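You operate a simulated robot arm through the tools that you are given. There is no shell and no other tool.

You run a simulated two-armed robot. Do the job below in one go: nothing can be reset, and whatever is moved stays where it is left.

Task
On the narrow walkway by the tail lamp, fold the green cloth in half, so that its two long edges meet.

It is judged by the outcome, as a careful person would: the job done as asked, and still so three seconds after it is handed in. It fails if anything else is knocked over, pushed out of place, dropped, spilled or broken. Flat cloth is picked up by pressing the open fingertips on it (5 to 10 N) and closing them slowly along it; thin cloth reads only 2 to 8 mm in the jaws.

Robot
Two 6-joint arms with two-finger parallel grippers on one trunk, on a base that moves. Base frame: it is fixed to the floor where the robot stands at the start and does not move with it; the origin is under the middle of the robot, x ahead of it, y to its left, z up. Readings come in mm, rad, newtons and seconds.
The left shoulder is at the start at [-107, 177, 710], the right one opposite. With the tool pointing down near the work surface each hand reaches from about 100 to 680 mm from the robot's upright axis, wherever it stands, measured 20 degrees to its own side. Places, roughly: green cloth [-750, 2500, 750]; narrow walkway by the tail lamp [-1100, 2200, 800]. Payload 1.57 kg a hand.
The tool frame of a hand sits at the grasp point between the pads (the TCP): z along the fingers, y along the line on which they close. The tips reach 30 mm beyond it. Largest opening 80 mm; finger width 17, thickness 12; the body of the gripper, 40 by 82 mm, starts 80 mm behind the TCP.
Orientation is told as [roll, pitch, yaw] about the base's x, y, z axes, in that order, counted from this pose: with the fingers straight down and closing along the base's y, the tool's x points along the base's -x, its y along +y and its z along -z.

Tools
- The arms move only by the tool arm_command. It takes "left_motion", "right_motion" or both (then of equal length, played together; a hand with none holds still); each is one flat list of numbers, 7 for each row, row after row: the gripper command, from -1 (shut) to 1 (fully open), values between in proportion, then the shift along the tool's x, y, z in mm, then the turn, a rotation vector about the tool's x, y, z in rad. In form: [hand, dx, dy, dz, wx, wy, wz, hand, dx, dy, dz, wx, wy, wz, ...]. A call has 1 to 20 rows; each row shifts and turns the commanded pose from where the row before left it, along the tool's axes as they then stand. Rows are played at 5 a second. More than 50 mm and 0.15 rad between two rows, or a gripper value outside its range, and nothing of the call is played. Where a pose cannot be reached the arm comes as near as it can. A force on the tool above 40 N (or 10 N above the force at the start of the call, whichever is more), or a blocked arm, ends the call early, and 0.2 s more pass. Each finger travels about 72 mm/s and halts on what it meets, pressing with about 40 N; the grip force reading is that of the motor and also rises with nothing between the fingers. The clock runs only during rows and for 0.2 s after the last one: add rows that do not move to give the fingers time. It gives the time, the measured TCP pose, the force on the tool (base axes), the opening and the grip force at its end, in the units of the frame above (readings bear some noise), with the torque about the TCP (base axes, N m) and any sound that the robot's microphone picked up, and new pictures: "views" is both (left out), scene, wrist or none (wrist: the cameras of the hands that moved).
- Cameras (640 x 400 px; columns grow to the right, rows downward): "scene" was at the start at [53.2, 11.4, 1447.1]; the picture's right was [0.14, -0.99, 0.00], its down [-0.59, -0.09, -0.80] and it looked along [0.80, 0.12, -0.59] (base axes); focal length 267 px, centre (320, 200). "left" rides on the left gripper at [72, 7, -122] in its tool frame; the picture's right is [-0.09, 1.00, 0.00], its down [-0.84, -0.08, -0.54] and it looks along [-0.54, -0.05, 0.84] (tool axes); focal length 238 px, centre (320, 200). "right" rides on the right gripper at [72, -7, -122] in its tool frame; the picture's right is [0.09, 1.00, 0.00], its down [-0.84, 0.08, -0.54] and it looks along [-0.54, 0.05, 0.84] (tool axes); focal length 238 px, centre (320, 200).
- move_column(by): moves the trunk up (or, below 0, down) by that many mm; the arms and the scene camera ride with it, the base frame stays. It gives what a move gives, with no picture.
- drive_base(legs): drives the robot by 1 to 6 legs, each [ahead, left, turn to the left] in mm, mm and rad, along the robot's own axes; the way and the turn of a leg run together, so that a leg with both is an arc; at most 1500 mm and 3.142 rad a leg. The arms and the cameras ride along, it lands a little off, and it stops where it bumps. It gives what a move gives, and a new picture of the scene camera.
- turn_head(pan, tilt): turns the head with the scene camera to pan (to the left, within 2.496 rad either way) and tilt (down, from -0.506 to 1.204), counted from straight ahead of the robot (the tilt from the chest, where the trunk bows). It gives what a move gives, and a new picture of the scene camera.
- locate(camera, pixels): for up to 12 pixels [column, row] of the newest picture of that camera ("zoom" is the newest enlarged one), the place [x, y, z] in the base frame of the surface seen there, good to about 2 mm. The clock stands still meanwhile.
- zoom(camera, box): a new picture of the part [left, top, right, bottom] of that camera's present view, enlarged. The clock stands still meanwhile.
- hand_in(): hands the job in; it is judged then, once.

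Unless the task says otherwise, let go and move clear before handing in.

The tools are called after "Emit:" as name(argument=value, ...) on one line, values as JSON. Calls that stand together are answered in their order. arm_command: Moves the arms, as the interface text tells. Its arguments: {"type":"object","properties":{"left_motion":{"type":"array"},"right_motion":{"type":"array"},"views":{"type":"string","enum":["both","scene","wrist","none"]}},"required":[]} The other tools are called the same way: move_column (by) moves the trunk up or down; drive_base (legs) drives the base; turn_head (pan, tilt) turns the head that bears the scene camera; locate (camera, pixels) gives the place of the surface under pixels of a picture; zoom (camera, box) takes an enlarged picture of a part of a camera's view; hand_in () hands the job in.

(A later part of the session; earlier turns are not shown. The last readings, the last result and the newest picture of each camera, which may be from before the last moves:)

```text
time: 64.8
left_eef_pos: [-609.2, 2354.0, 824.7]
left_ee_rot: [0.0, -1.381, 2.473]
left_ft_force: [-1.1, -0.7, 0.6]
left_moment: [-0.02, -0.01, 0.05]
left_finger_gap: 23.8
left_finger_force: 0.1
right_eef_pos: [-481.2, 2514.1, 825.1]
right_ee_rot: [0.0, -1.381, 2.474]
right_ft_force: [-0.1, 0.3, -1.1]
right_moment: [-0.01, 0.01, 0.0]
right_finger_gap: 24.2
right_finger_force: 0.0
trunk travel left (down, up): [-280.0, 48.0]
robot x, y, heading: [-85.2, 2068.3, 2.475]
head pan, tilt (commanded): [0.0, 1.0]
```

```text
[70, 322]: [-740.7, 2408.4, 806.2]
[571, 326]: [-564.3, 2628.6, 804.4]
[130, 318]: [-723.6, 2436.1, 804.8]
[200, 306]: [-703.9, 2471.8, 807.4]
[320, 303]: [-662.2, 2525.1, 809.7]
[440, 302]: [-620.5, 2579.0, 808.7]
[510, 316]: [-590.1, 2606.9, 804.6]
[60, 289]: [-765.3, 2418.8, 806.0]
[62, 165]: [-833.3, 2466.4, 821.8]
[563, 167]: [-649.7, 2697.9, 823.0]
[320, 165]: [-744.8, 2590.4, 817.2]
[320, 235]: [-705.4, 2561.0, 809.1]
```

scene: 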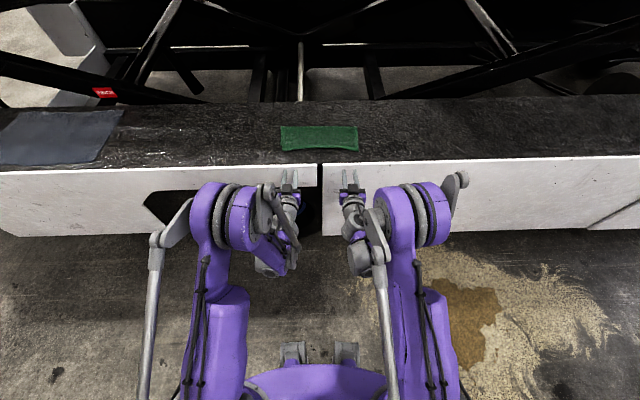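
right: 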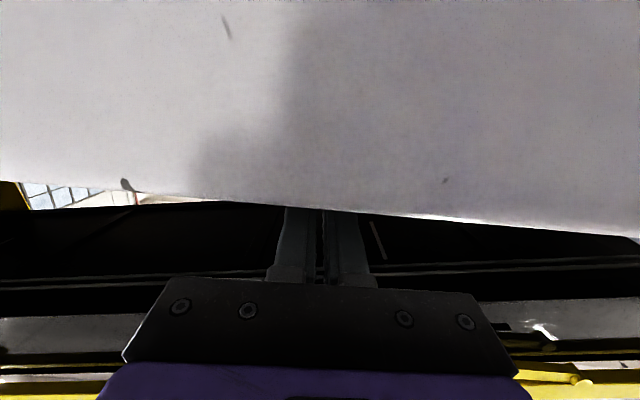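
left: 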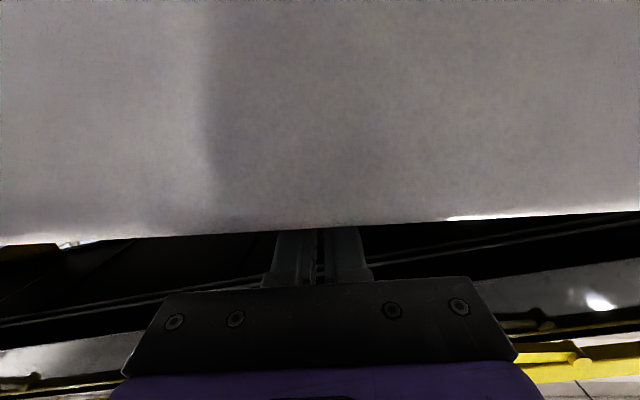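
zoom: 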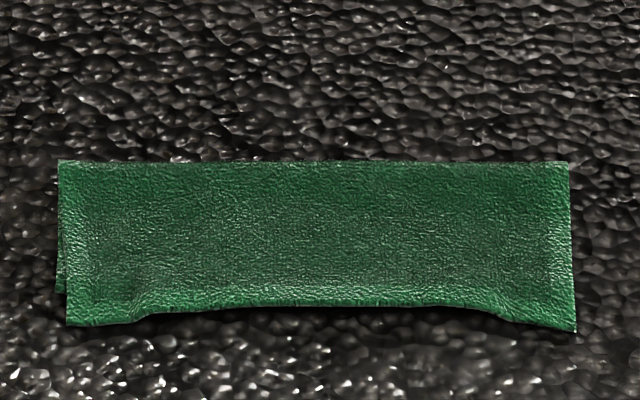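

The lower layer's corner is still at v=0, but the upper edge overshoots towards me by about 26–28 mm at the corners and ~9 mm in the middle, so I'll correct it: re-pinch the overhanging corners from above and shift them inward. First raise the hands and turn the fingers back to vertical.

Emit:
arm_command(left_motion=[-0.4, -19.6, 0, -3.8, 0, 0, 0, -0.4, -19.6, 0, -3.8, 0, 0, 0, -0.4, -19.6, 0, -3.8, 0, 0, 0, -0.4, 0, 0, 0, 0, 0.138, 0, -0.4, 0, 0, 0, 0, 0.138, 0, -0.4, 0, 0, 0, 0, 0.138, 0, -0.4, 0, 0, 0, 0, 0.138, 0, -0.4, 0, 0, 0, 0, 0.138, 0, -0.4, 0, 0, 0, 0, 0.138, 0, -0.4, 0, 0, 0, 0, 0.138, 0, -0.4, 0, 0, 0, 0, 0.138, 0, -0.4, 0, 0, 0, 0, 0.138, 0, -0.2, 0, 0, 0, 0, 0.138, 0, -0.1, 20, 0, 0, 0, 0, 0, -0.1, 20, 0, 0, 0, 0, 0, -0.1, 20, 0, 0, 0, 0, 0, -0.1, 20, 0, 0, 0, 0, 0, -0.1, 0, 0, 0, 0, 0, 0], right_motion=[-0.4, -19.6, 0, -3.8, 0, 0, 0, -0.4, -19.6, 0, -3.8, 0, 0, 0, -0.4, -19.6, 0, -3.8, 0, 0, 0, -0.4, 0, 0, 0, 0, 0.138, 0, -0.4, 0, 0, 0, 0, 0.138, 0, -0.4, 0, 0, 0, 0, 0.138, 0, -0.4, 0, 0, 0, 0, 0.138, 0, -0.4, 0, 0, 0, 0, 0.138, 0, -0.4, 0, 0, 0, 0, 0.138, 0, -0.4, 0, 0, 0, 0, 0.138, 0, -0.4, 0, 0, 0, 0, 0.138, 0, -0.4, 0, 0, 0, 0, 0.138, 0, -0.2, 0, 0, 0, 0, 0.138, 0, -0.1, 20, 0, 0, 0, 0, 0, -0.1, 20, 0, 0, 0, 0, 0, -0.1, 20, 0, 0, 0, 0, 0, -0.1, 20, 0, 0, 0, 0, 0, -0.1, 0, 0, 0, 0, 0, 0], views="scene")

Emit:
zoom(camera="scene", box=[272, 102, 368, 162])

```text
time: 68.6
left_eef_pos: [-545.7, 2306.1, 884.6]
left_ee_rot: [0.0, 0.001, 2.473]
left_ft_force: [-0.1, 0.2, -0.6]
left_moment: [-0.02, -0.01, 0.03]
left_finger_gap: 35.9
left_finger_force: 0.2
right_eef_pos: [-420.4, 2464.2, 885.6]
right_ee_rot: [0.0, 0.0, 2.471]
right_ft_force: [-0.2, -0.5, -0.4]
right_moment: [0.0, 0.02, -0.03]
right_finger_gap: 36.1
right_finger_force: 0.0
trunk travel left (down, up): [-280.0, 48.0]
robot x, y, heading: [-83.7, 2068.8, 2.473]
head pan, tilt (commanded): [0.0, 1.0]
```

scene: 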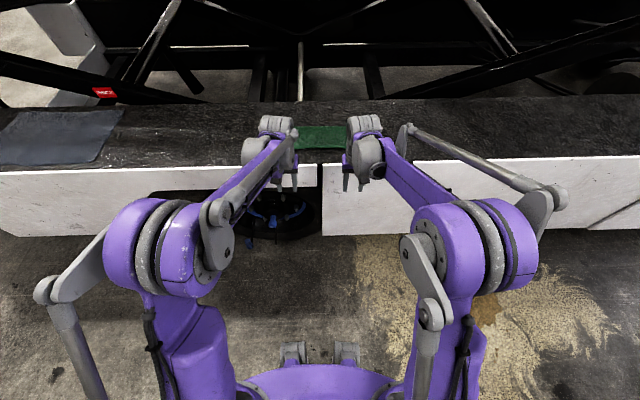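

```text
6.67 times, centred on (320, 132) of scene
```

zoom: 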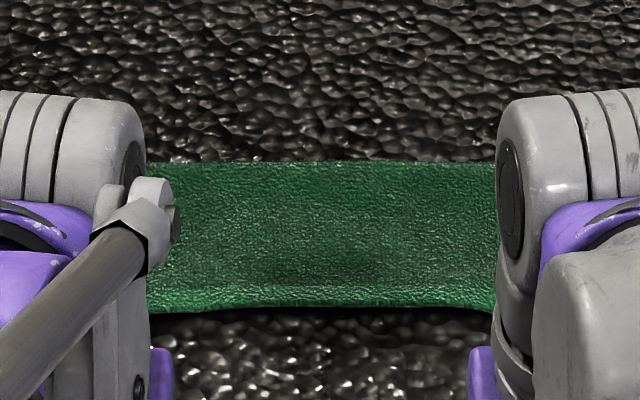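

Fingers are vertical again, tips ~50 mm above the walkway and 240 mm short of the near edge. I'll drive forward 200 mm.

Emit:
drive_base(legs=[[200, 0, 0]])

Emit:
arm_command(left_motion=[-0.1, 0, 0, 0, 0, 0, 0], right_motion=[-0.1, 0, 0, 0, 0, 0, 0], views="both")

Emit:
zoom(camera="scene", box=[240, 130, 400, 230])

```text
time: 70.2
left_eef_pos: [-700.3, 2428.5, 884.7]
left_ee_rot: [0.001, 0.0, 2.474]
left_ft_force: [0.3, -0.6, -0.5]
left_moment: [-0.01, 0.01, 0.01]
left_finger_gap: 36.2
left_finger_force: 0.1
right_eef_pos: [-574.2, 2587.9, 885.0]
right_ee_rot: [0.0, 0.002, 2.473]
right_ft_force: [0.4, 0.0, -0.8]
right_moment: [0.02, 0.01, 0.01]
right_finger_gap: 36.1
right_finger_force: 0.1
trunk travel left (down, up): [-280.0, 48.0]
robot x, y, heading: [-241.5, 2191.5, 2.479]
head pan, tilt (commanded): [0.0, 1.0]
```

scene: 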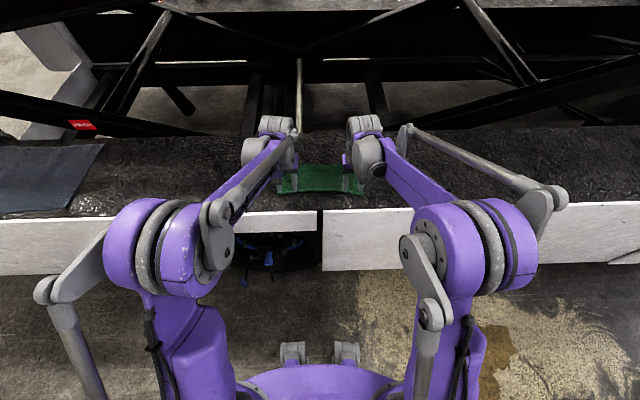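

```text
time: 70.6
left_eef_pos: [-700.5, 2427.5, 884.6]
left_ee_rot: [0.001, 0.0, 2.472]
left_ft_force: [0.1, 0.1, 0.0]
left_moment: [-0.01, -0.01, -0.01]
left_finger_gap: 35.9
left_finger_force: 0.0
right_eef_pos: [-574.4, 2587.4, 887.3]
right_ee_rot: [-0.001, -0.001, 2.473]
right_ft_force: [-0.3, 0.7, 0.1]
right_moment: [-0.02, 0.04, 0.01]
right_finger_gap: 36.3
right_finger_force: 0.1
trunk travel left (down, up): [-280.0, 48.0]
robot x, y, heading: [-241.1, 2192.6, 2.472]
head pan, tilt (commanded): [0.0, 1.0]
```

scene: 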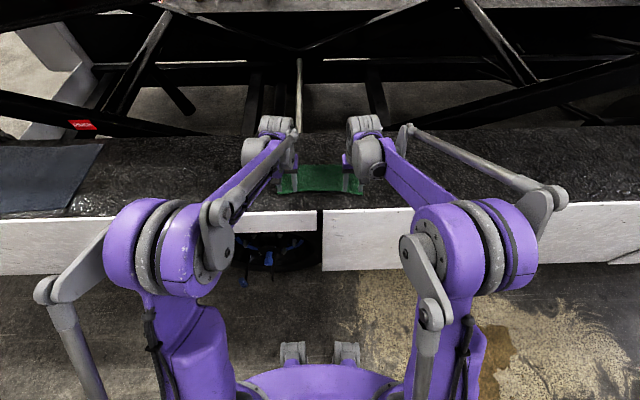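
right: 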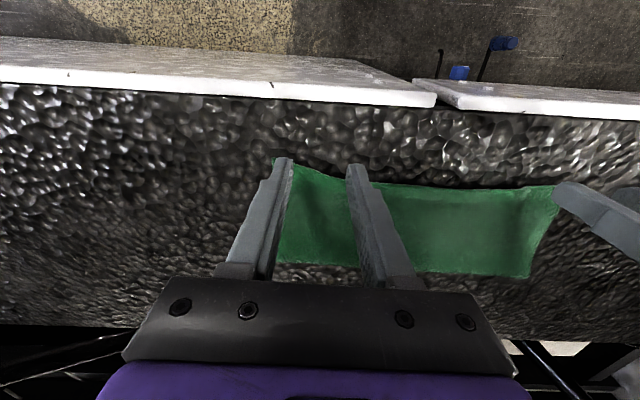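
left: 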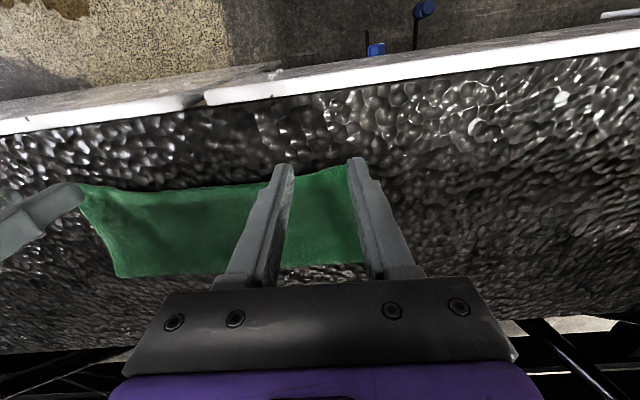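

```text
4.00 times, centred on (320, 180) of scene
```

zoom: 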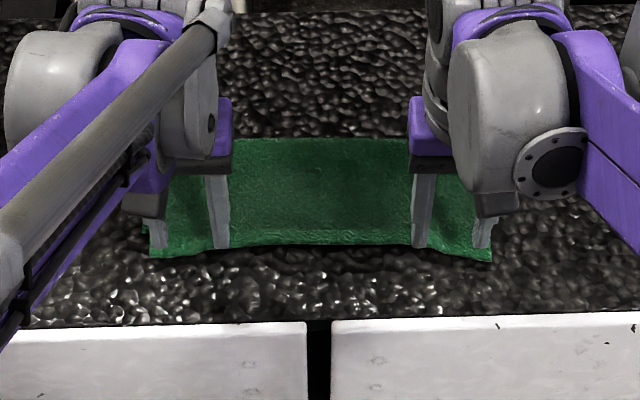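

Both wrist cameras now see the folded cloth's near edge. I'll locate the upper edge and corners there.

Emit:
locate(camera="left", pixels=[[345, 169], [320, 175], [300, 180], [262, 187], [220, 190], [170, 191], [120, 190], [88, 187], [345, 200], [330, 200], [360, 255], [300, 262]])

Emit:
locate(camera="right", pixels=[[300, 171], [320, 176], [340, 181], [385, 187], [430, 190], [480, 191], [530, 190], [550, 189], [285, 200], [280, 258], [340, 262], [300, 200]])

```text
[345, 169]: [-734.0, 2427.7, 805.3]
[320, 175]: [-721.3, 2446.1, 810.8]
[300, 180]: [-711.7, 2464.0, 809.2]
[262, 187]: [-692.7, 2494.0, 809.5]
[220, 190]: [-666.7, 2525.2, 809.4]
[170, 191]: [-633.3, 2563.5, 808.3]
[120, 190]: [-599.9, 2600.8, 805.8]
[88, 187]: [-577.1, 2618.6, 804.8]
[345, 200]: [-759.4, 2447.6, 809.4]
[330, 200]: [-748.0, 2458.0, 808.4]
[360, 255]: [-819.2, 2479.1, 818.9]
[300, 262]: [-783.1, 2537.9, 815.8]
```

```text
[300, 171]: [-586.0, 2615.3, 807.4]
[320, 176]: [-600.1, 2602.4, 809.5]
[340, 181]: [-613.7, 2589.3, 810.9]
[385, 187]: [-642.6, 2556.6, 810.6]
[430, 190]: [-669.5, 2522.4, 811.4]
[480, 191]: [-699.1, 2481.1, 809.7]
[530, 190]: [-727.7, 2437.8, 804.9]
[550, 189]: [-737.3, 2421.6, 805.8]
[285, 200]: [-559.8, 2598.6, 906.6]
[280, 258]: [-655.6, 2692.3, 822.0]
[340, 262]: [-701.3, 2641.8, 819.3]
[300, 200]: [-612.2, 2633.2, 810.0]
```

The overhang strip near each corner is about 20 mm deep (v≈-20 to 0), enough to pinch only the upper layer. I'll move both hands over it, opened 30 mm, and descend to just above.

Emit:
arm_command(left_motion=[-0.25, -11.4, 2.2, 0, 0, 0, 0, -0.25, -11.4, 2.2, 0, 0, 0, 0, -0.25, -11.3, 2.1, 0, 0, 0, 0, -0.25, 0, 0, 16, 0, 0, 0, -0.25, 0, 0, 16, 0, 0, 0, -0.25, 0, 0, 8, 0, 0, 0, -0.25, 0, 0, 0, 0, 0, 0], right_motion=[-0.25, -11.4, -1.1, 0, 0, 0, 0, -0.25, -11.4, -1.1, 0, 0, 0, 0, -0.25, -11.3, -1, 0, 0, 0, 0, -0.25, 0, 0, 16, 0, 0, 0, -0.25, 0, 0, 16, 0, 0, 0, -0.25, 0, 0, 8, 0, 0, 0, -0.25, 0, 0, 0, 0, 0, 0])

```text
time: 72.2
left_eef_pos: [-731.9, 2443.9, 845.3]
left_ee_rot: [0.001, 0.0, 2.475]
left_ft_force: [0.5, -1.2, 0.0]
left_moment: [0.02, 0.06, 0.03]
left_finger_gap: 29.7
left_finger_force: 0.1
right_eef_pos: [-599.2, 2610.7, 846.0]
right_ee_rot: [-0.001, 0.0, 2.474]
right_ft_force: [-0.1, 0.1, 0.8]
right_moment: [0.01, -0.01, -0.03]
right_finger_gap: 30.1
right_finger_force: 0.1
trunk travel left (down, up): [-280.0, 48.0]
robot x, y, heading: [-240.1, 2192.3, 2.477]
head pan, tilt (commanded): [0.0, 1.0]
```

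scene: 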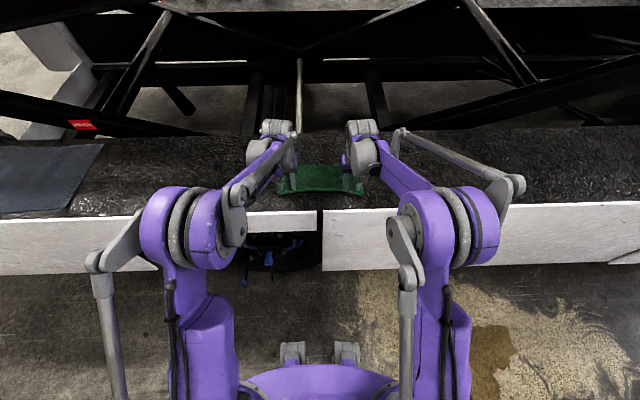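
right: 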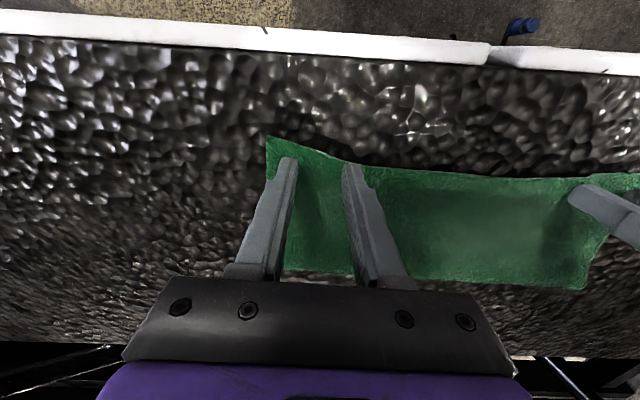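
left: 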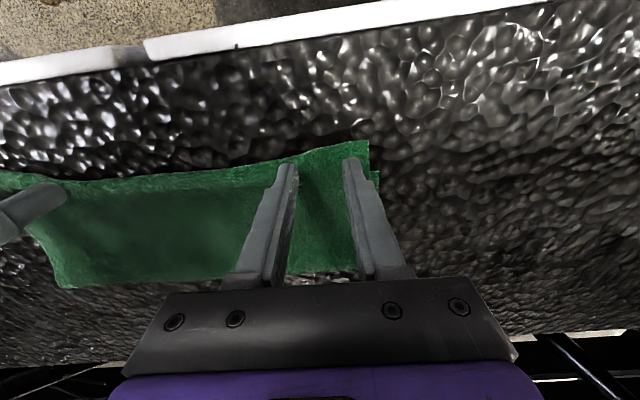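

The fingertips straddle the overhang near each corner (left tips at (290,163)/(350,160), corner at (368,143)). I'll descend to contact.

Emit:
arm_command(left_motion=[-0.25, 0, 0, 5, 0, 0, 0, -0.25, 0, 0, 3, 0, 0, 0, -0.25, 0, 0, 2, 0, 0, 0, -0.25, 0, 0, 1, 0, 0, 0, -0.25, 0, 0, 0, 0, 0, 0], right_motion=[-0.25, 0, 0, 5, 0, 0, 0, -0.25, 0, 0, 3, 0, 0, 0, -0.25, 0, 0, 2, 0, 0, 0, -0.25, 0, 0, 1, 0, 0, 0, -0.25, 0, 0, 0, 0, 0, 0], views="none")

```text
time: 73.4
left_eef_pos: [-730.9, 2443.7, 834.5]
left_ee_rot: [0.002, 0.001, 2.474]
left_ft_force: [-1.1, 0.9, 6.3]
left_moment: [0.05, 0.06, -0.01]
left_finger_gap: 30.1
left_finger_force: 0.1
right_eef_pos: [-599.0, 2611.8, 834.2]
right_ee_rot: [0.0, 0.001, 2.474]
right_ft_force: [-0.4, 0.1, 2.5]
right_moment: [-0.02, 0.04, 0.0]
right_finger_gap: 30.1
right_finger_force: 0.2
trunk travel left (down, up): [-280.0, 48.0]
robot x, y, heading: [-239.4, 2189.5, 2.472]
head pan, tilt (commanded): [0.0, 1.0]
```

Left reads 6.3 N, right 2.5 N. I'll add 0.8 mm on the right and a touch on the left.

Emit:
arm_command(left_motion=[-0.25, 0, 0, 0.2, 0, 0, 0, -0.25, 0, 0, 0, 0, 0, 0], right_motion=[-0.25, 0, 0, 0.8, 0, 0, 0, -0.25, 0, 0, 0, 0, 0, 0], views="wrist")

```text
time: 74.0
left_eef_pos: [-731.5, 2444.4, 833.8]
left_ee_rot: [0.0, -0.001, 2.472]
left_ft_force: [-2.6, 1.2, 7.1]
left_moment: [0.07, 0.07, -0.02]
left_finger_gap: 29.9
left_finger_force: 0.1
right_eef_pos: [-600.2, 2611.8, 833.9]
right_ee_rot: [0.0, -0.002, 2.473]
right_ft_force: [-1.6, -0.4, 4.0]
right_moment: [0.01, 0.1, -0.03]
right_finger_gap: 29.8
right_finger_force: 0.1
trunk travel left (down, up): [-280.0, 48.0]
robot x, y, heading: [-241.9, 2192.7, 2.474]
head pan, tilt (commanded): [0.0, 1.0]
```

right: 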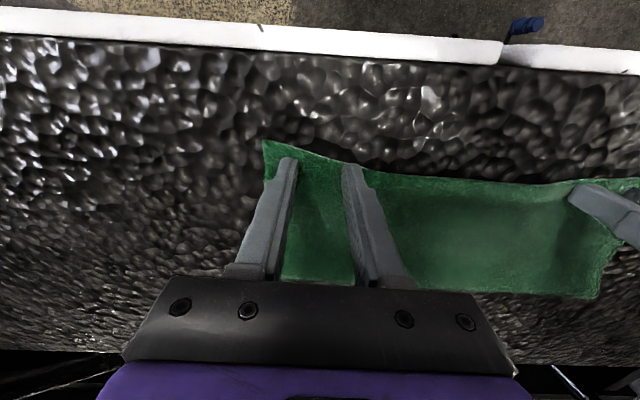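
left: 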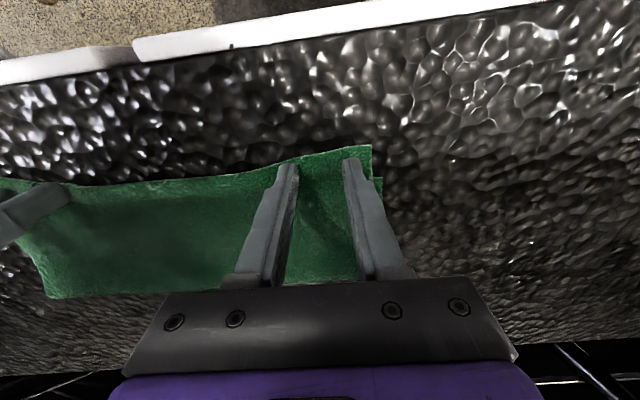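

Left 7.1 N, right 4.0 N with tips on the overhang. I'll add 0.3 mm on the right and close slowly.

Emit:
arm_command(left_motion=[-0.3, 0, 0, 0, 0, 0, 0, -0.36, 0, 0, 0, 0, 0, 0, -0.42, 0, 0, 0, 0, 0, 0, -0.48, 0, 0, 0, 0, 0, 0, -0.54, 0, 0, 0, 0, 0, 0, -0.6, 0, 0, 0, 0, 0, 0, -0.66, 0, 0, 0, 0, 0, 0, -0.72, 0, 0, 0, 0, 0, 0, -0.78, 0, 0, 0, 0, 0, 0, -0.84, 0, 0, 0, 0, 0, 0, -0.9, 0, 0, 0, 0, 0, 0, -0.95, 0, 0, 0, 0, 0, 0, -1, 0, 0, 0, 0, 0, 0, -1, 0, 0, 0, 0, 0, 0, -1, 0, 0, 0, 0, 0, 0], right_motion=[-0.3, 0, 0, 0.3, 0, 0, 0, -0.36, 0, 0, 0, 0, 0, 0, -0.42, 0, 0, 0, 0, 0, 0, -0.48, 0, 0, 0, 0, 0, 0, -0.54, 0, 0, 0, 0, 0, 0, -0.6, 0, 0, 0, 0, 0, 0, -0.66, 0, 0, 0, 0, 0, 0, -0.72, 0, 0, 0, 0, 0, 0, -0.78, 0, 0, 0, 0, 0, 0, -0.84, 0, 0, 0, 0, 0, 0, -0.9, 0, 0, 0, 0, 0, 0, -0.95, 0, 0, 0, 0, 0, 0, -1, 0, 0, 0, 0, 0, 0, -1, 0, 0, 0, 0, 0, 0, -1, 0, 0, 0, 0, 0, 0])

```text
time: 77.2
left_eef_pos: [-730.8, 2444.0, 834.6]
left_ee_rot: [0.001, -0.001, 2.473]
left_ft_force: [3.9, 4.8, 3.9]
left_moment: [0.17, -0.08, -0.04]
left_finger_gap: 3.7
left_finger_force: 24.8
right_eef_pos: [-598.9, 2610.6, 833.9]
right_ee_rot: [0.001, -0.001, 2.472]
right_ft_force: [-3.3, -6.2, 4.2]
right_moment: [-0.15, 0.15, 0.05]
right_finger_gap: 4.0
right_finger_force: 24.8
trunk travel left (down, up): [-280.0, 48.0]
robot x, y, heading: [-234.8, 2191.6, 2.473]
head pan, tilt (commanded): [0.0, 1.0]
```

scene: 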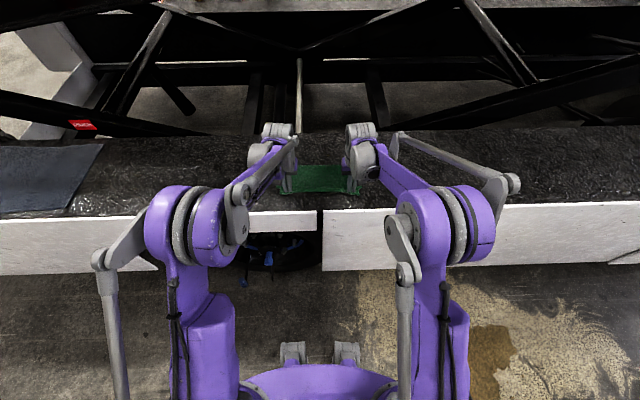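
right: 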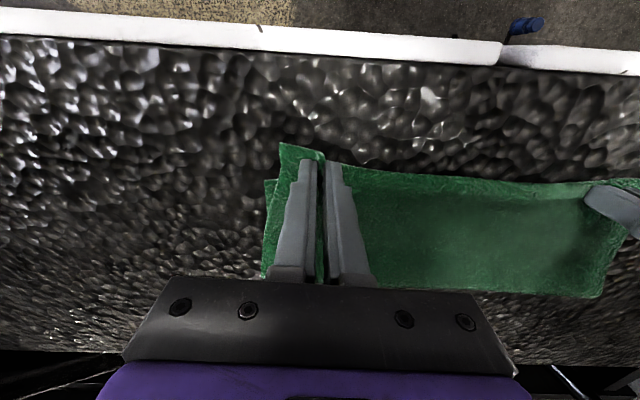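
left: 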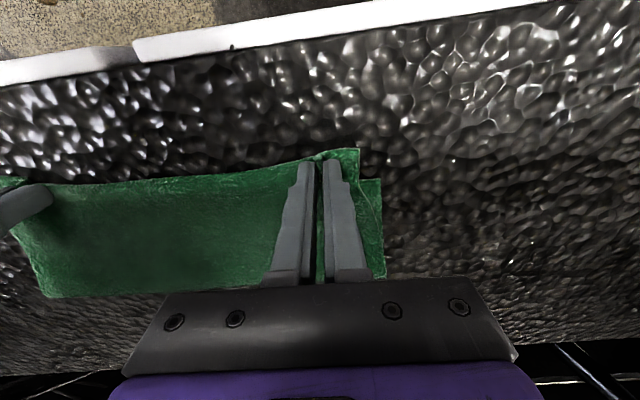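

Both jaws hold the upper layer only (3.7 and 4.0 mm; lower-layer corners remain visible at left (380,180), right (268,182)). I'll lift 10 mm, relaxing the hands 4 mm inward, and check.

Emit:
arm_command(left_motion=[-1, 0, -1, -2, 0, 0, 0, -1, 0, -1, -3, 0, 0, 0, -1, 0, -1, -3, 0, 0, 0, -1, 0, -1, -2, 0, 0, 0, -1, 0, 0, 0, 0, 0, 0], right_motion=[-1, 0, 1, -2, 0, 0, 0, -1, 0, 1, -3, 0, 0, 0, -1, 0, 1, -3, 0, 0, 0, -1, 0, 1, -2, 0, 0, 0, -1, 0, 0, 0, 0, 0, 0])

Emit:
zoom(camera="scene", box=[240, 130, 400, 230])

```text
time: 78.4
left_eef_pos: [-728.1, 2447.2, 842.9]
left_ee_rot: [0.002, -0.001, 2.473]
left_ft_force: [0.3, 0.5, 0.3]
left_moment: [0.02, 0.03, 0.0]
left_finger_gap: 4.1
left_finger_force: 24.4
right_eef_pos: [-601.5, 2608.1, 843.8]
right_ee_rot: [0.001, 0.001, 2.473]
right_ft_force: [-0.5, -1.0, -0.1]
right_moment: [0.0, -0.01, 0.0]
right_finger_gap: 3.7
right_finger_force: 24.6
trunk travel left (down, up): [-280.0, 48.0]
robot x, y, heading: [-233.9, 2191.5, 2.47]
head pan, tilt (commanded): [0.0, 1.0]
```

scene: 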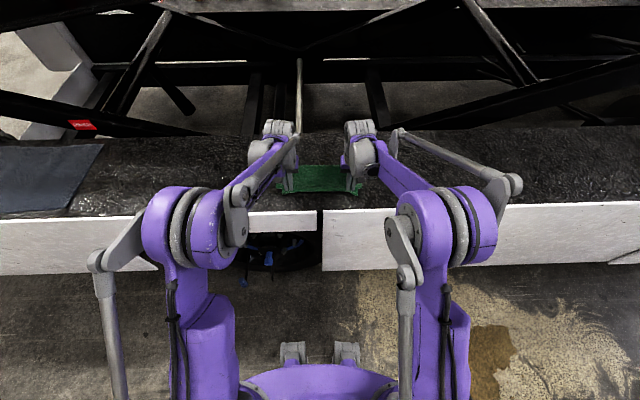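
right: 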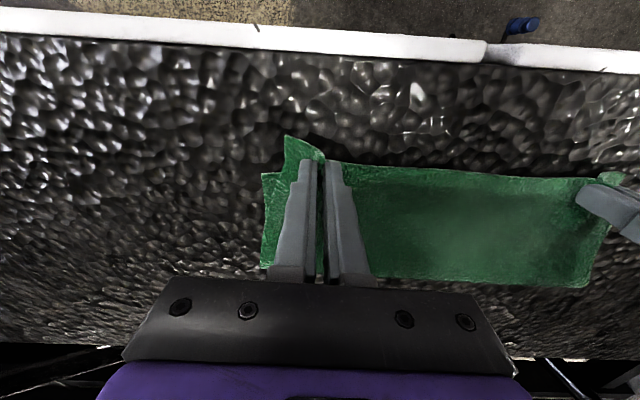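
left: 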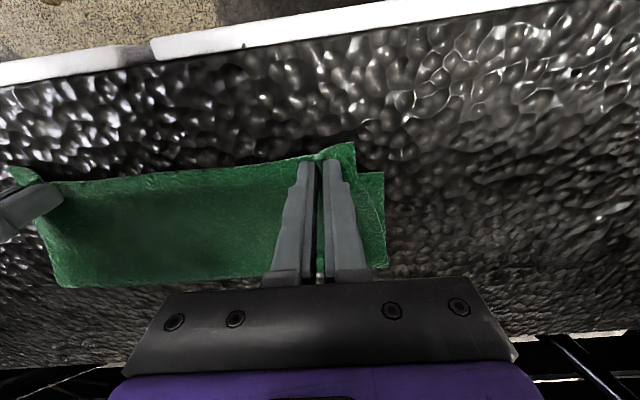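

```text
4.00 times, centred on (320, 180) of scene
```

zoom: 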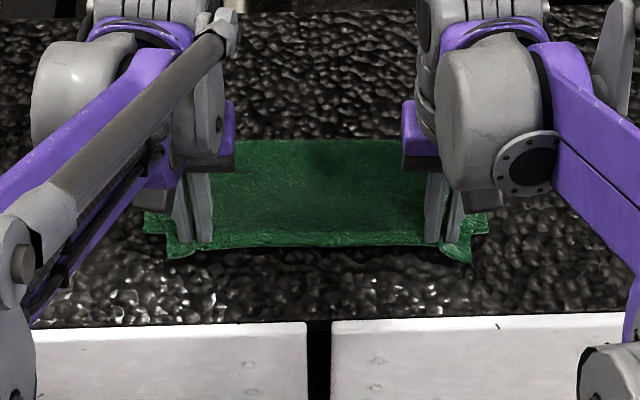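

The upper layer is lifted; lower-layer corners show at left-cam (382,177) and right-cam (265,178). I'll locate those and the upper corners for the exact shift.

Emit:
locate(camera="left", pixels=[[380, 178], [370, 182], [351, 148], [340, 155], [290, 168], [250, 172], [200, 175], [120, 182]])

Emit:
locate(camera="right", pixels=[[267, 179], [277, 182], [289, 141], [300, 150], [360, 169], [400, 173], [450, 177], [530, 183]])

Emit:
locate(camera="zoom", pixels=[[148, 230], [484, 231], [240, 143], [320, 143], [395, 143], [320, 243], [250, 243], [400, 243], [175, 255], [465, 257]])

```text
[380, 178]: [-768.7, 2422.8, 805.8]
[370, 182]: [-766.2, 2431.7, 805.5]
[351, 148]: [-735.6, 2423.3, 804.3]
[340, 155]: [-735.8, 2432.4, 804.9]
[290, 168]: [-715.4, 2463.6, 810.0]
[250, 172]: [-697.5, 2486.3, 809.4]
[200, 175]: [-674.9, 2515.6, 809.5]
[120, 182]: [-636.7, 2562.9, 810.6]
```

```text
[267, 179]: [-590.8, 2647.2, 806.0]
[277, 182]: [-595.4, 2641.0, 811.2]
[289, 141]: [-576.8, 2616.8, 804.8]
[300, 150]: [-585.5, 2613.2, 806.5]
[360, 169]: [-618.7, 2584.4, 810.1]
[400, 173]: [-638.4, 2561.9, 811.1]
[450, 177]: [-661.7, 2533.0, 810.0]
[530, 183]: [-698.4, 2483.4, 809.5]
```

```text
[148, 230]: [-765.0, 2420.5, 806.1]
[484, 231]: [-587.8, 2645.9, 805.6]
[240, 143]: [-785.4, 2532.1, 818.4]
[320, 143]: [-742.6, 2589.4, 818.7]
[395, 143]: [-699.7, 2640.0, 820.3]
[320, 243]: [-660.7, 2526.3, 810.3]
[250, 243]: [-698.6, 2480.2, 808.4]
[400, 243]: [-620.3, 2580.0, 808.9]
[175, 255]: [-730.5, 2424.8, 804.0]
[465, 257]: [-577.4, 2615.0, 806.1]
```

The lower layer hasn't moved. The upper edge sits at v≈-14 in the middle and ≈-22 at the corners; I'll lift 6 mm more, shift both hands 18 mm forward (and 3 mm left), then lower.

Emit:
arm_command(left_motion=[-1, 0, 0, -3, 0, 0, 0, -1, 0, 0, -3, 0, 0, 0, -1, -4.5, 0.75, 0, 0, 0, 0, -1, -4.5, 0.75, 0, 0, 0, 0, -1, -4.5, 0.75, 0, 0, 0, 0, -1, -4.5, 0.75, 0, 0, 0, 0, -1, 0, 0, 2, 0, 0, 0, -1, 0, 0, 2, 0, 0, 0, -1, 0, 0, 0, 0, 0, 0], right_motion=[-1, 0, 0, -3, 0, 0, 0, -1, 0, 0, -3, 0, 0, 0, -1, -4.5, 0.75, 0, 0, 0, 0, -1, -4.5, 0.75, 0, 0, 0, 0, -1, -4.5, 0.75, 0, 0, 0, 0, -1, -4.5, 0.75, 0, 0, 0, 0, -1, 0, 0, 2, 0, 0, 0, -1, 0, 0, 2, 0, 0, 0, -1, 0, 0, 0, 0, 0, 0])

Emit:
zoom(camera="scene", box=[240, 130, 400, 230])

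```text
time: 80.4
left_eef_pos: [-745.9, 2456.4, 845.4]
left_ee_rot: [0.0, 0.001, 2.474]
left_ft_force: [-0.7, 0.7, -0.4]
left_moment: [0.0, 0.01, -0.01]
left_finger_gap: 3.8
left_finger_force: 24.9
right_eef_pos: [-617.4, 2616.4, 845.5]
right_ee_rot: [0.0, 0.001, 2.474]
right_ft_force: [0.1, 0.0, -0.2]
right_moment: [0.04, 0.02, -0.03]
right_finger_gap: 3.8
right_finger_force: 25.3
trunk travel left (down, up): [-280.0, 48.0]
robot x, y, heading: [-240.4, 2194.9, 2.471]
head pan, tilt (commanded): [0.0, 1.0]
```

scene: 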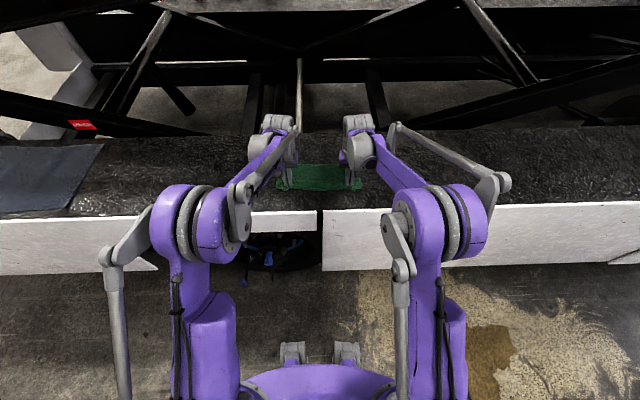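
right: 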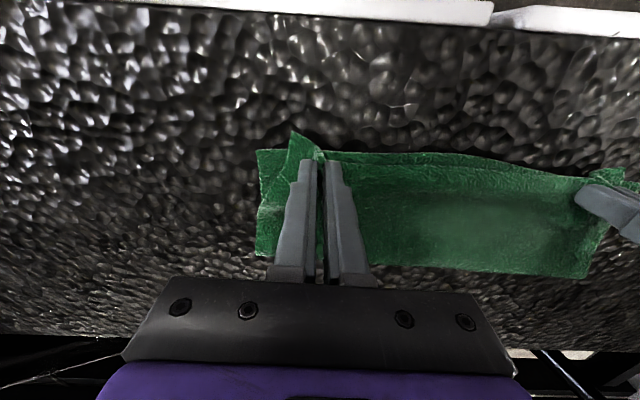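
left: 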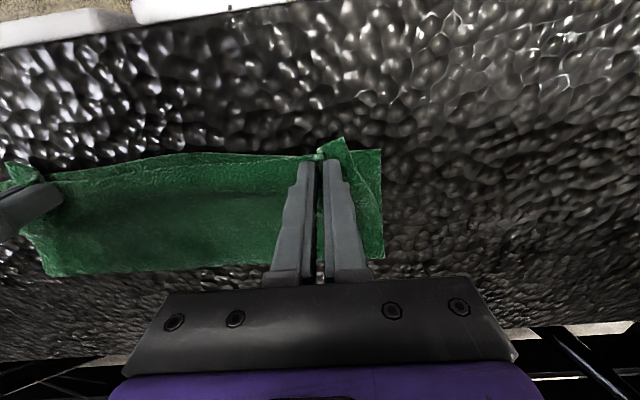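

```text
4.00 times, centred on (320, 180) of scene
```

zoom: 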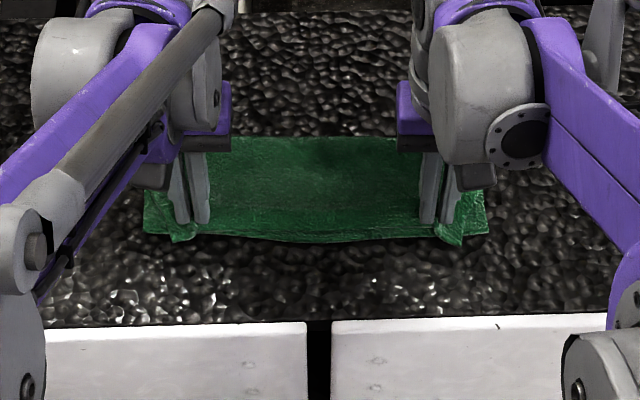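

The hands moved 18 mm forward. I'll zoom in to distinguish the upper edge from the lower one.

Emit:
zoom(camera="right", box=[240, 110, 640, 300])

Emit:
zoom(camera="left", box=[0, 110, 400, 300])

```text
1.60 times, centred on (440, 205) of right
```

zoom: 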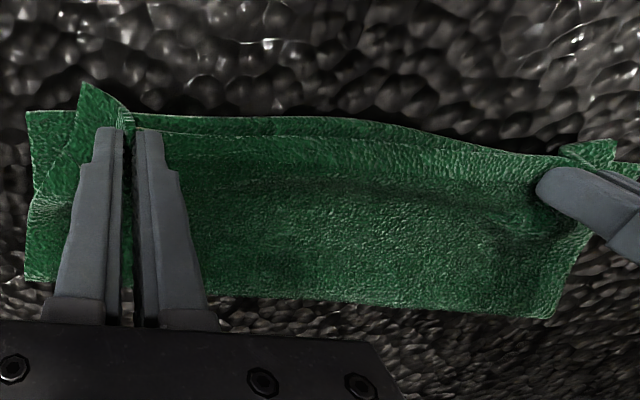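

```text
1.60 times, centred on (200, 205) of left
```

zoom: 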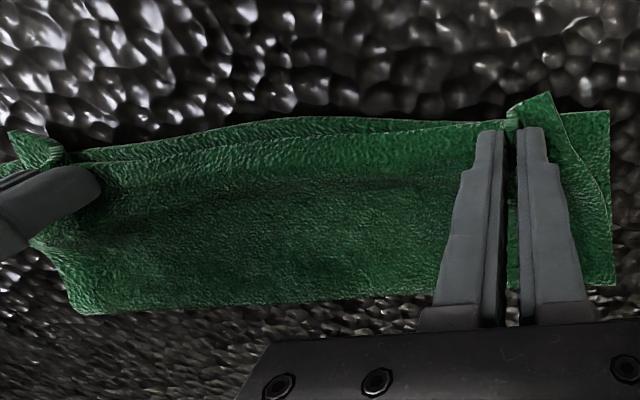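

The upper edge (left zoom (150,160)–(480,120)) now runs within ~10 mm of the lower edge, with just the corner flaps beyond. I'll lower 4 mm and open slowly to release.

Emit:
arm_command(left_motion=[-1, 0, 0, 2, 0, 0, 0, -1, 0, 0, 2, 0, 0, 0, -0.92, 0, 0, 0, 0, 0, 0, -0.84, 0, 0, 0, 0, 0, 0, -0.76, 0, 0, 0, 0, 0, 0, -0.68, 0, 0, 0, 0, 0, 0, -0.6, 0, 0, 0, 0, 0, 0, -0.5, 0, 0, 0, 0, 0, 0, -0.4, 0, 0, 0, 0, 0, 0, -0.3, 0, 0, 0, 0, 0, 0, -0.25, 0, 0, 0, 0, 0, 0, -0.25, 0, 0, 0, 0, 0, 0], right_motion=[-1, 0, 0, 2, 0, 0, 0, -1, 0, 0, 2, 0, 0, 0, -0.92, 0, 0, 0, 0, 0, 0, -0.84, 0, 0, 0, 0, 0, 0, -0.76, 0, 0, 0, 0, 0, 0, -0.68, 0, 0, 0, 0, 0, 0, -0.6, 0, 0, 0, 0, 0, 0, -0.5, 0, 0, 0, 0, 0, 0, -0.4, 0, 0, 0, 0, 0, 0, -0.3, 0, 0, 0, 0, 0, 0, -0.25, 0, 0, 0, 0, 0, 0, -0.25, 0, 0, 0, 0, 0, 0])

Emit:
zoom(camera="left", box=[0, 110, 400, 300])

```text
time: 83.0
left_eef_pos: [-745.7, 2456.7, 841.5]
left_ee_rot: [0.0, -0.001, 2.473]
left_ft_force: [0.3, 0.0, 0.9]
left_moment: [-0.01, 0.0, -0.01]
left_finger_gap: 29.8
left_finger_force: 0.0
right_eef_pos: [-616.7, 2616.2, 841.8]
right_ee_rot: [0.0, 0.002, 2.474]
right_ft_force: [0.3, -0.8, -0.3]
right_moment: [-0.03, 0.04, -0.02]
right_finger_gap: 30.0
right_finger_force: 0.2
trunk travel left (down, up): [-280.0, 48.0]
robot x, y, heading: [-240.4, 2192.3, 2.472]
head pan, tilt (commanded): [0.0, 1.0]
```

scene: 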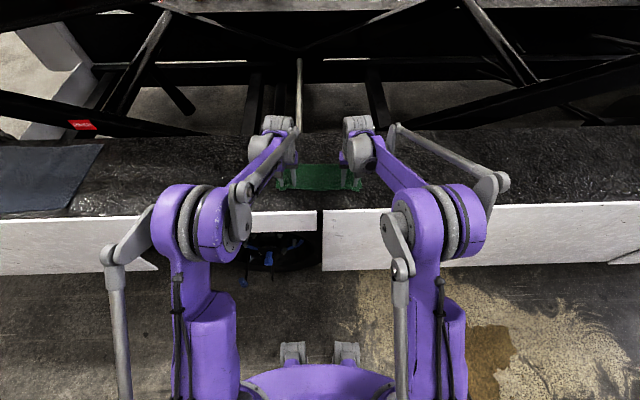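
right: 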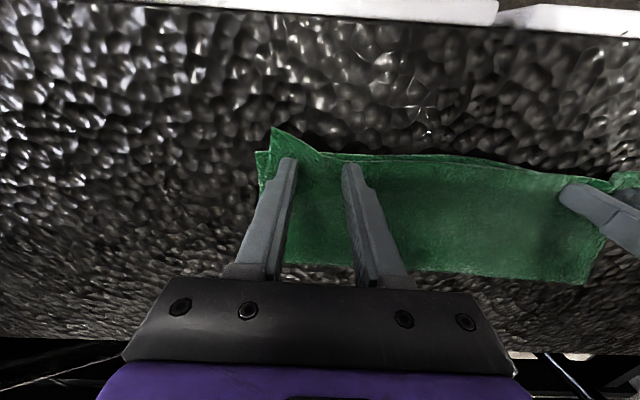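
left: 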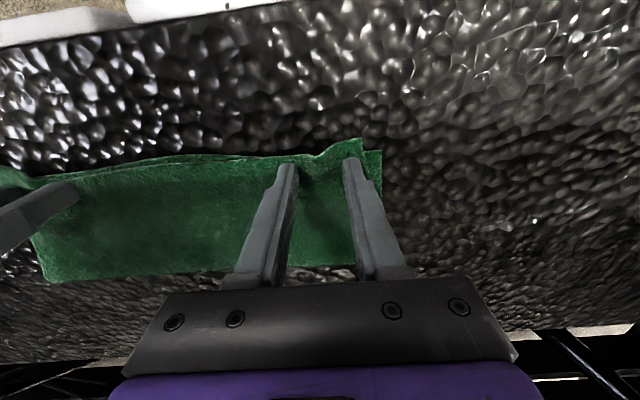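

```text
1.60 times, centred on (200, 205) of left
```

zoom: 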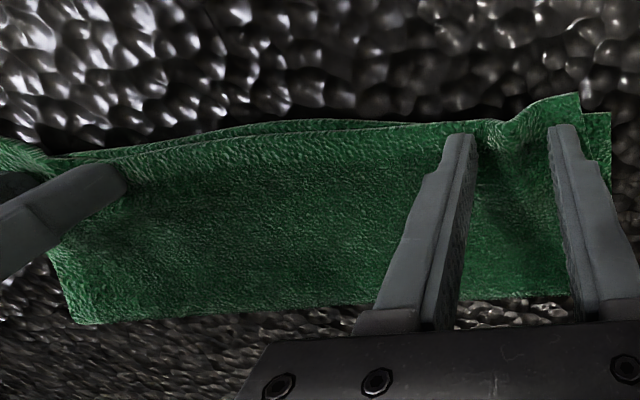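

Opening the fingers spread the corners outward, and the upper edge now closely follows the lower. I'll raise the hands clear and look.

Emit:
arm_command(left_motion=[-0.25, 0, 0, -5, 0, 0, 0, -0.25, 0, 0, -15, 0, 0, 0, -0.25, 0, 0, -20, 0, 0, 0, -0.25, 0, 0, -20, 0, 0, 0, -0.25, 0, 0, 0, 0, 0, 0], right_motion=[-0.25, 0, 0, -5, 0, 0, 0, -0.25, 0, 0, -15, 0, 0, 0, -0.25, 0, 0, -20, 0, 0, 0, -0.25, 0, 0, -20, 0, 0, 0, -0.25, 0, 0, 0, 0, 0, 0])

Emit:
zoom(camera="left", box=[40, 110, 440, 310])

Emit:
zoom(camera="right", box=[220, 110, 620, 310])

```text
time: 84.2
left_eef_pos: [-745.3, 2456.1, 901.3]
left_ee_rot: [0.0, -0.001, 2.474]
left_ft_force: [-0.1, 0.6, -0.1]
left_moment: [0.02, 0.0, -0.02]
left_finger_gap: 30.1
left_finger_force: 0.1
right_eef_pos: [-618.0, 2616.6, 901.2]
right_ee_rot: [0.0, 0.001, 2.473]
right_ft_force: [0.3, -0.3, 0.0]
right_moment: [-0.01, 0.0, 0.0]
right_finger_gap: 30.3
right_finger_force: 0.1
trunk travel left (down, up): [-280.0, 48.0]
robot x, y, heading: [-239.9, 2193.3, 2.478]
head pan, tilt (commanded): [0.0, 1.0]
```

scene: 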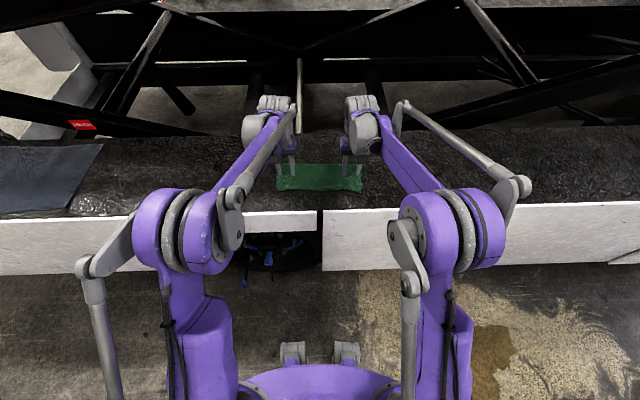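
right: 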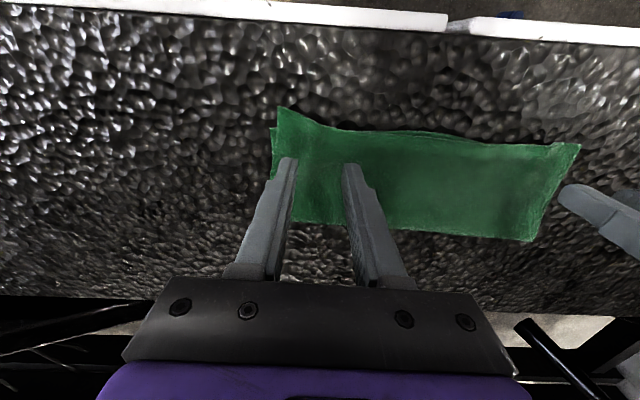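
left: 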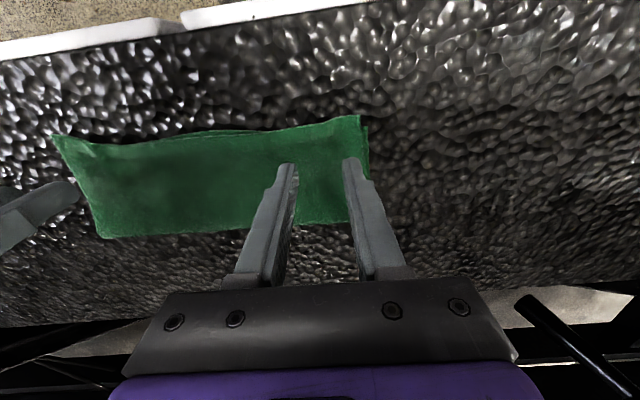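

```text
1.60 times, centred on (240, 210) of left
```

zoom: 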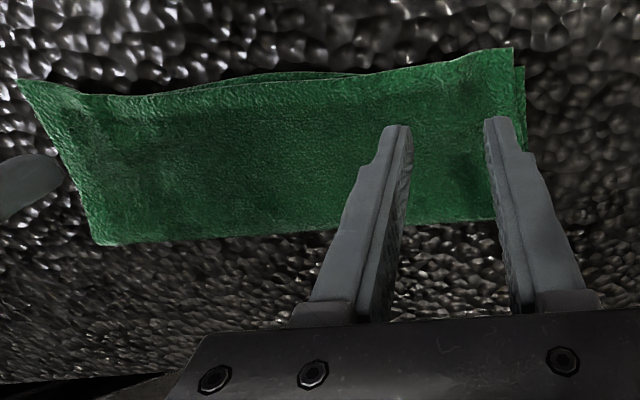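

```text
1.60 times, centred on (420, 210) of right
```

zoom: 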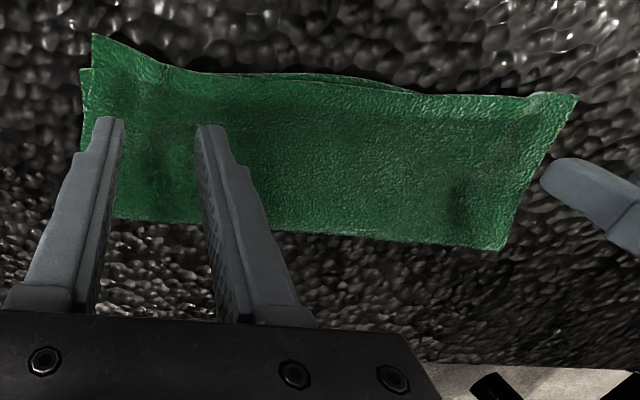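

The edges now meet in the middle (lower edge just peeks out at left zoom (300,78)) and the upper corners overhang slightly. I'll measure corner positions.

Emit:
locate(camera="left", pixels=[[357, 119], [366, 130], [330, 126], [290, 131], [240, 134], [200, 133], [150, 142], [100, 143], [60, 138]])

Emit:
locate(camera="right", pixels=[[281, 110], [273, 131], [310, 122], [340, 130], [380, 134], [430, 134], [480, 141], [540, 146], [576, 147]])

```text
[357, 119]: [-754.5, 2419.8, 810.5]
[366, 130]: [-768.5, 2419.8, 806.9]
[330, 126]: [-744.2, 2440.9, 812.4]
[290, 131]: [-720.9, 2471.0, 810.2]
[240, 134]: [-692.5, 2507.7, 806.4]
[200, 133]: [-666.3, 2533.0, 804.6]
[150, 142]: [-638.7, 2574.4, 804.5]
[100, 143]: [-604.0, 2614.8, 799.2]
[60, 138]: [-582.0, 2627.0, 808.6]
```

```text
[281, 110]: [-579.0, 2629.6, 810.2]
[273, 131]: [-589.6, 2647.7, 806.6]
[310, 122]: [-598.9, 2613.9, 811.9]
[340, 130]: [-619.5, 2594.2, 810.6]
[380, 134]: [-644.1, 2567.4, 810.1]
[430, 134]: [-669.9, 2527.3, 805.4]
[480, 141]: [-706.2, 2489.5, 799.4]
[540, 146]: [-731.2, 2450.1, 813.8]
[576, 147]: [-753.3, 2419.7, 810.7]
```

The upper edge now matches the lower within ~3–9 mm along most of its length, with the left corner ~10 mm and the right corner ~17 mm over. I'll back off to view the whole from above and judge the crease.

Emit:
drive_base(legs=[[-200, 0, 0]])

Emit:
turn_head(pan=0, tilt=0.85)

Emit:
zoom(camera="scene", box=[272, 140, 368, 200])

```text
time: 85.8
left_eef_pos: [-586.6, 2330.6, 901.8]
left_ee_rot: [0.0, -0.002, 2.472]
left_ft_force: [-0.1, 0.3, 0.0]
left_moment: [0.0, 0.0, 0.01]
left_finger_gap: 29.7
left_finger_force: 0.0
right_eef_pos: [-458.5, 2490.7, 901.6]
right_ee_rot: [-0.002, 0.0, 2.471]
right_ft_force: [0.2, 0.7, 0.0]
right_moment: [-0.01, 0.04, 0.0]
right_finger_gap: 29.8
right_finger_force: 0.1
trunk travel left (down, up): [-280.0, 48.0]
robot x, y, heading: [-84.3, 2069.4, 2.472]
head pan, tilt (commanded): [0.0, 1.0]
```

scene: 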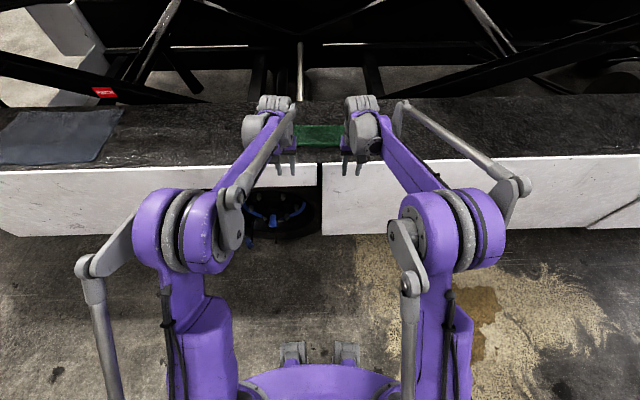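

```text
time: 86.5
left_eef_pos: [-587.3, 2332.2, 901.5]
left_ee_rot: [0.001, 0.001, 2.471]
left_ft_force: [-0.2, 0.6, 0.2]
left_moment: [0.02, -0.02, 0.0]
left_finger_gap: 29.9
left_finger_force: 0.0
right_eef_pos: [-458.5, 2491.7, 903.2]
right_ee_rot: [0.0, 0.0, 2.471]
right_ft_force: [-0.1, -0.2, 0.9]
right_moment: [-0.04, -0.02, 0.02]
right_finger_gap: 30.0
right_finger_force: 0.1
trunk travel left (down, up): [-280.0, 48.0]
robot x, y, heading: [-82.8, 2065.4, 2.47]
head pan, tilt (commanded): [0.0, 0.85]
```

scene: 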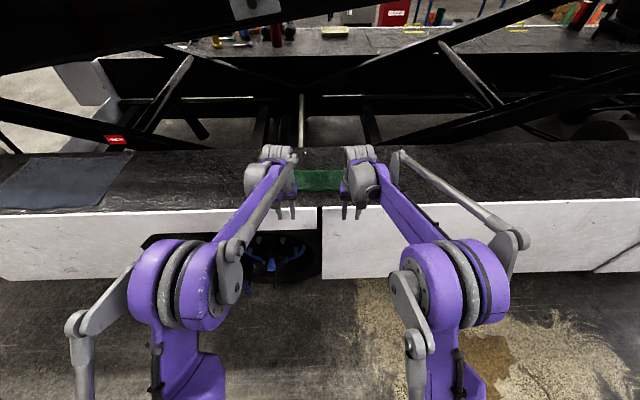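

```text
6.67 times, centred on (320, 170) of scene
```

zoom: 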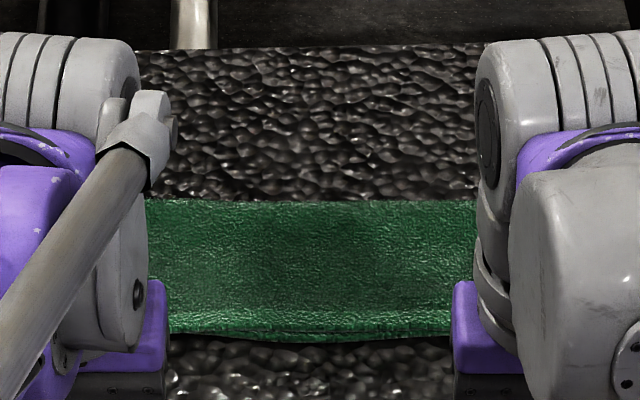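

The arms hide the corners, so I'll spread the hands 100 mm sideways each for a clear view.

Emit:
arm_command(left_motion=[-0.25, 0, 25, 0, 0, 0, 0, -0.25, 0, 25, 0, 0, 0, 0, -0.25, 0, 25, 0, 0, 0, 0, -0.25, 0, 25, 0, 0, 0, 0], right_motion=[-0.25, 0, -25, 0, 0, 0, 0, -0.25, 0, -25, 0, 0, 0, 0, -0.25, 0, -25, 0, 0, 0, 0, -0.25, 0, -25, 0, 0, 0, 0], views="scene")

Emit:
zoom(camera="scene", box=[272, 150, 368, 210])

```text
time: 87.5
left_eef_pos: [-648.7, 2250.7, 902.6]
left_ee_rot: [0.001, 0.001, 2.473]
left_ft_force: [0.2, -0.6, 0.6]
left_moment: [-0.01, -0.01, 0.05]
left_finger_gap: 30.1
left_finger_force: 0.0
right_eef_pos: [-397.4, 2572.3, 901.4]
right_ee_rot: [0.001, 0.0, 2.472]
right_ft_force: [0.2, -0.1, -0.5]
right_moment: [-0.02, -0.02, -0.02]
right_finger_gap: 29.8
right_finger_force: 0.1
trunk travel left (down, up): [-280.0, 48.0]
robot x, y, heading: [-80.0, 2073.0, 2.469]
head pan, tilt (commanded): [0.0, 0.85]
```

scene: 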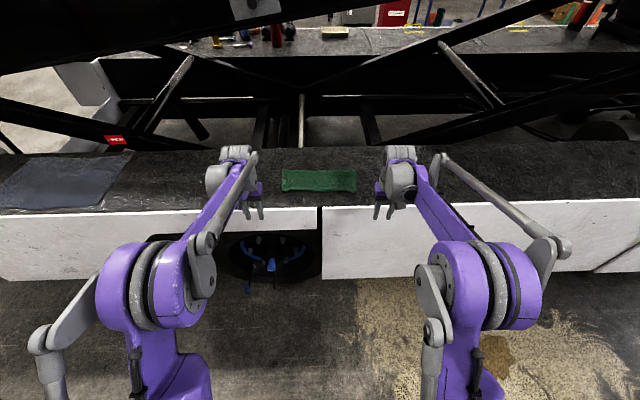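

```text
6.67 times, centred on (320, 180) of scene
```

zoom: 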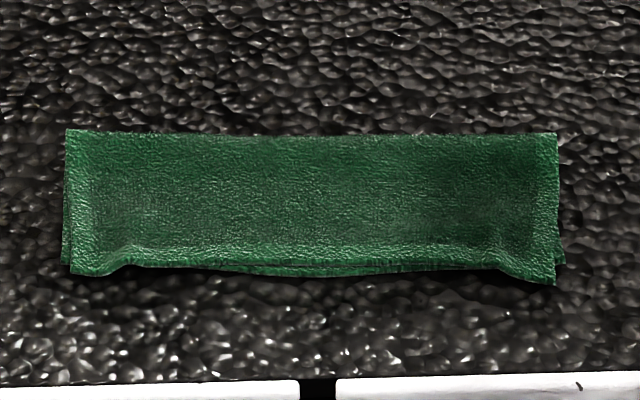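

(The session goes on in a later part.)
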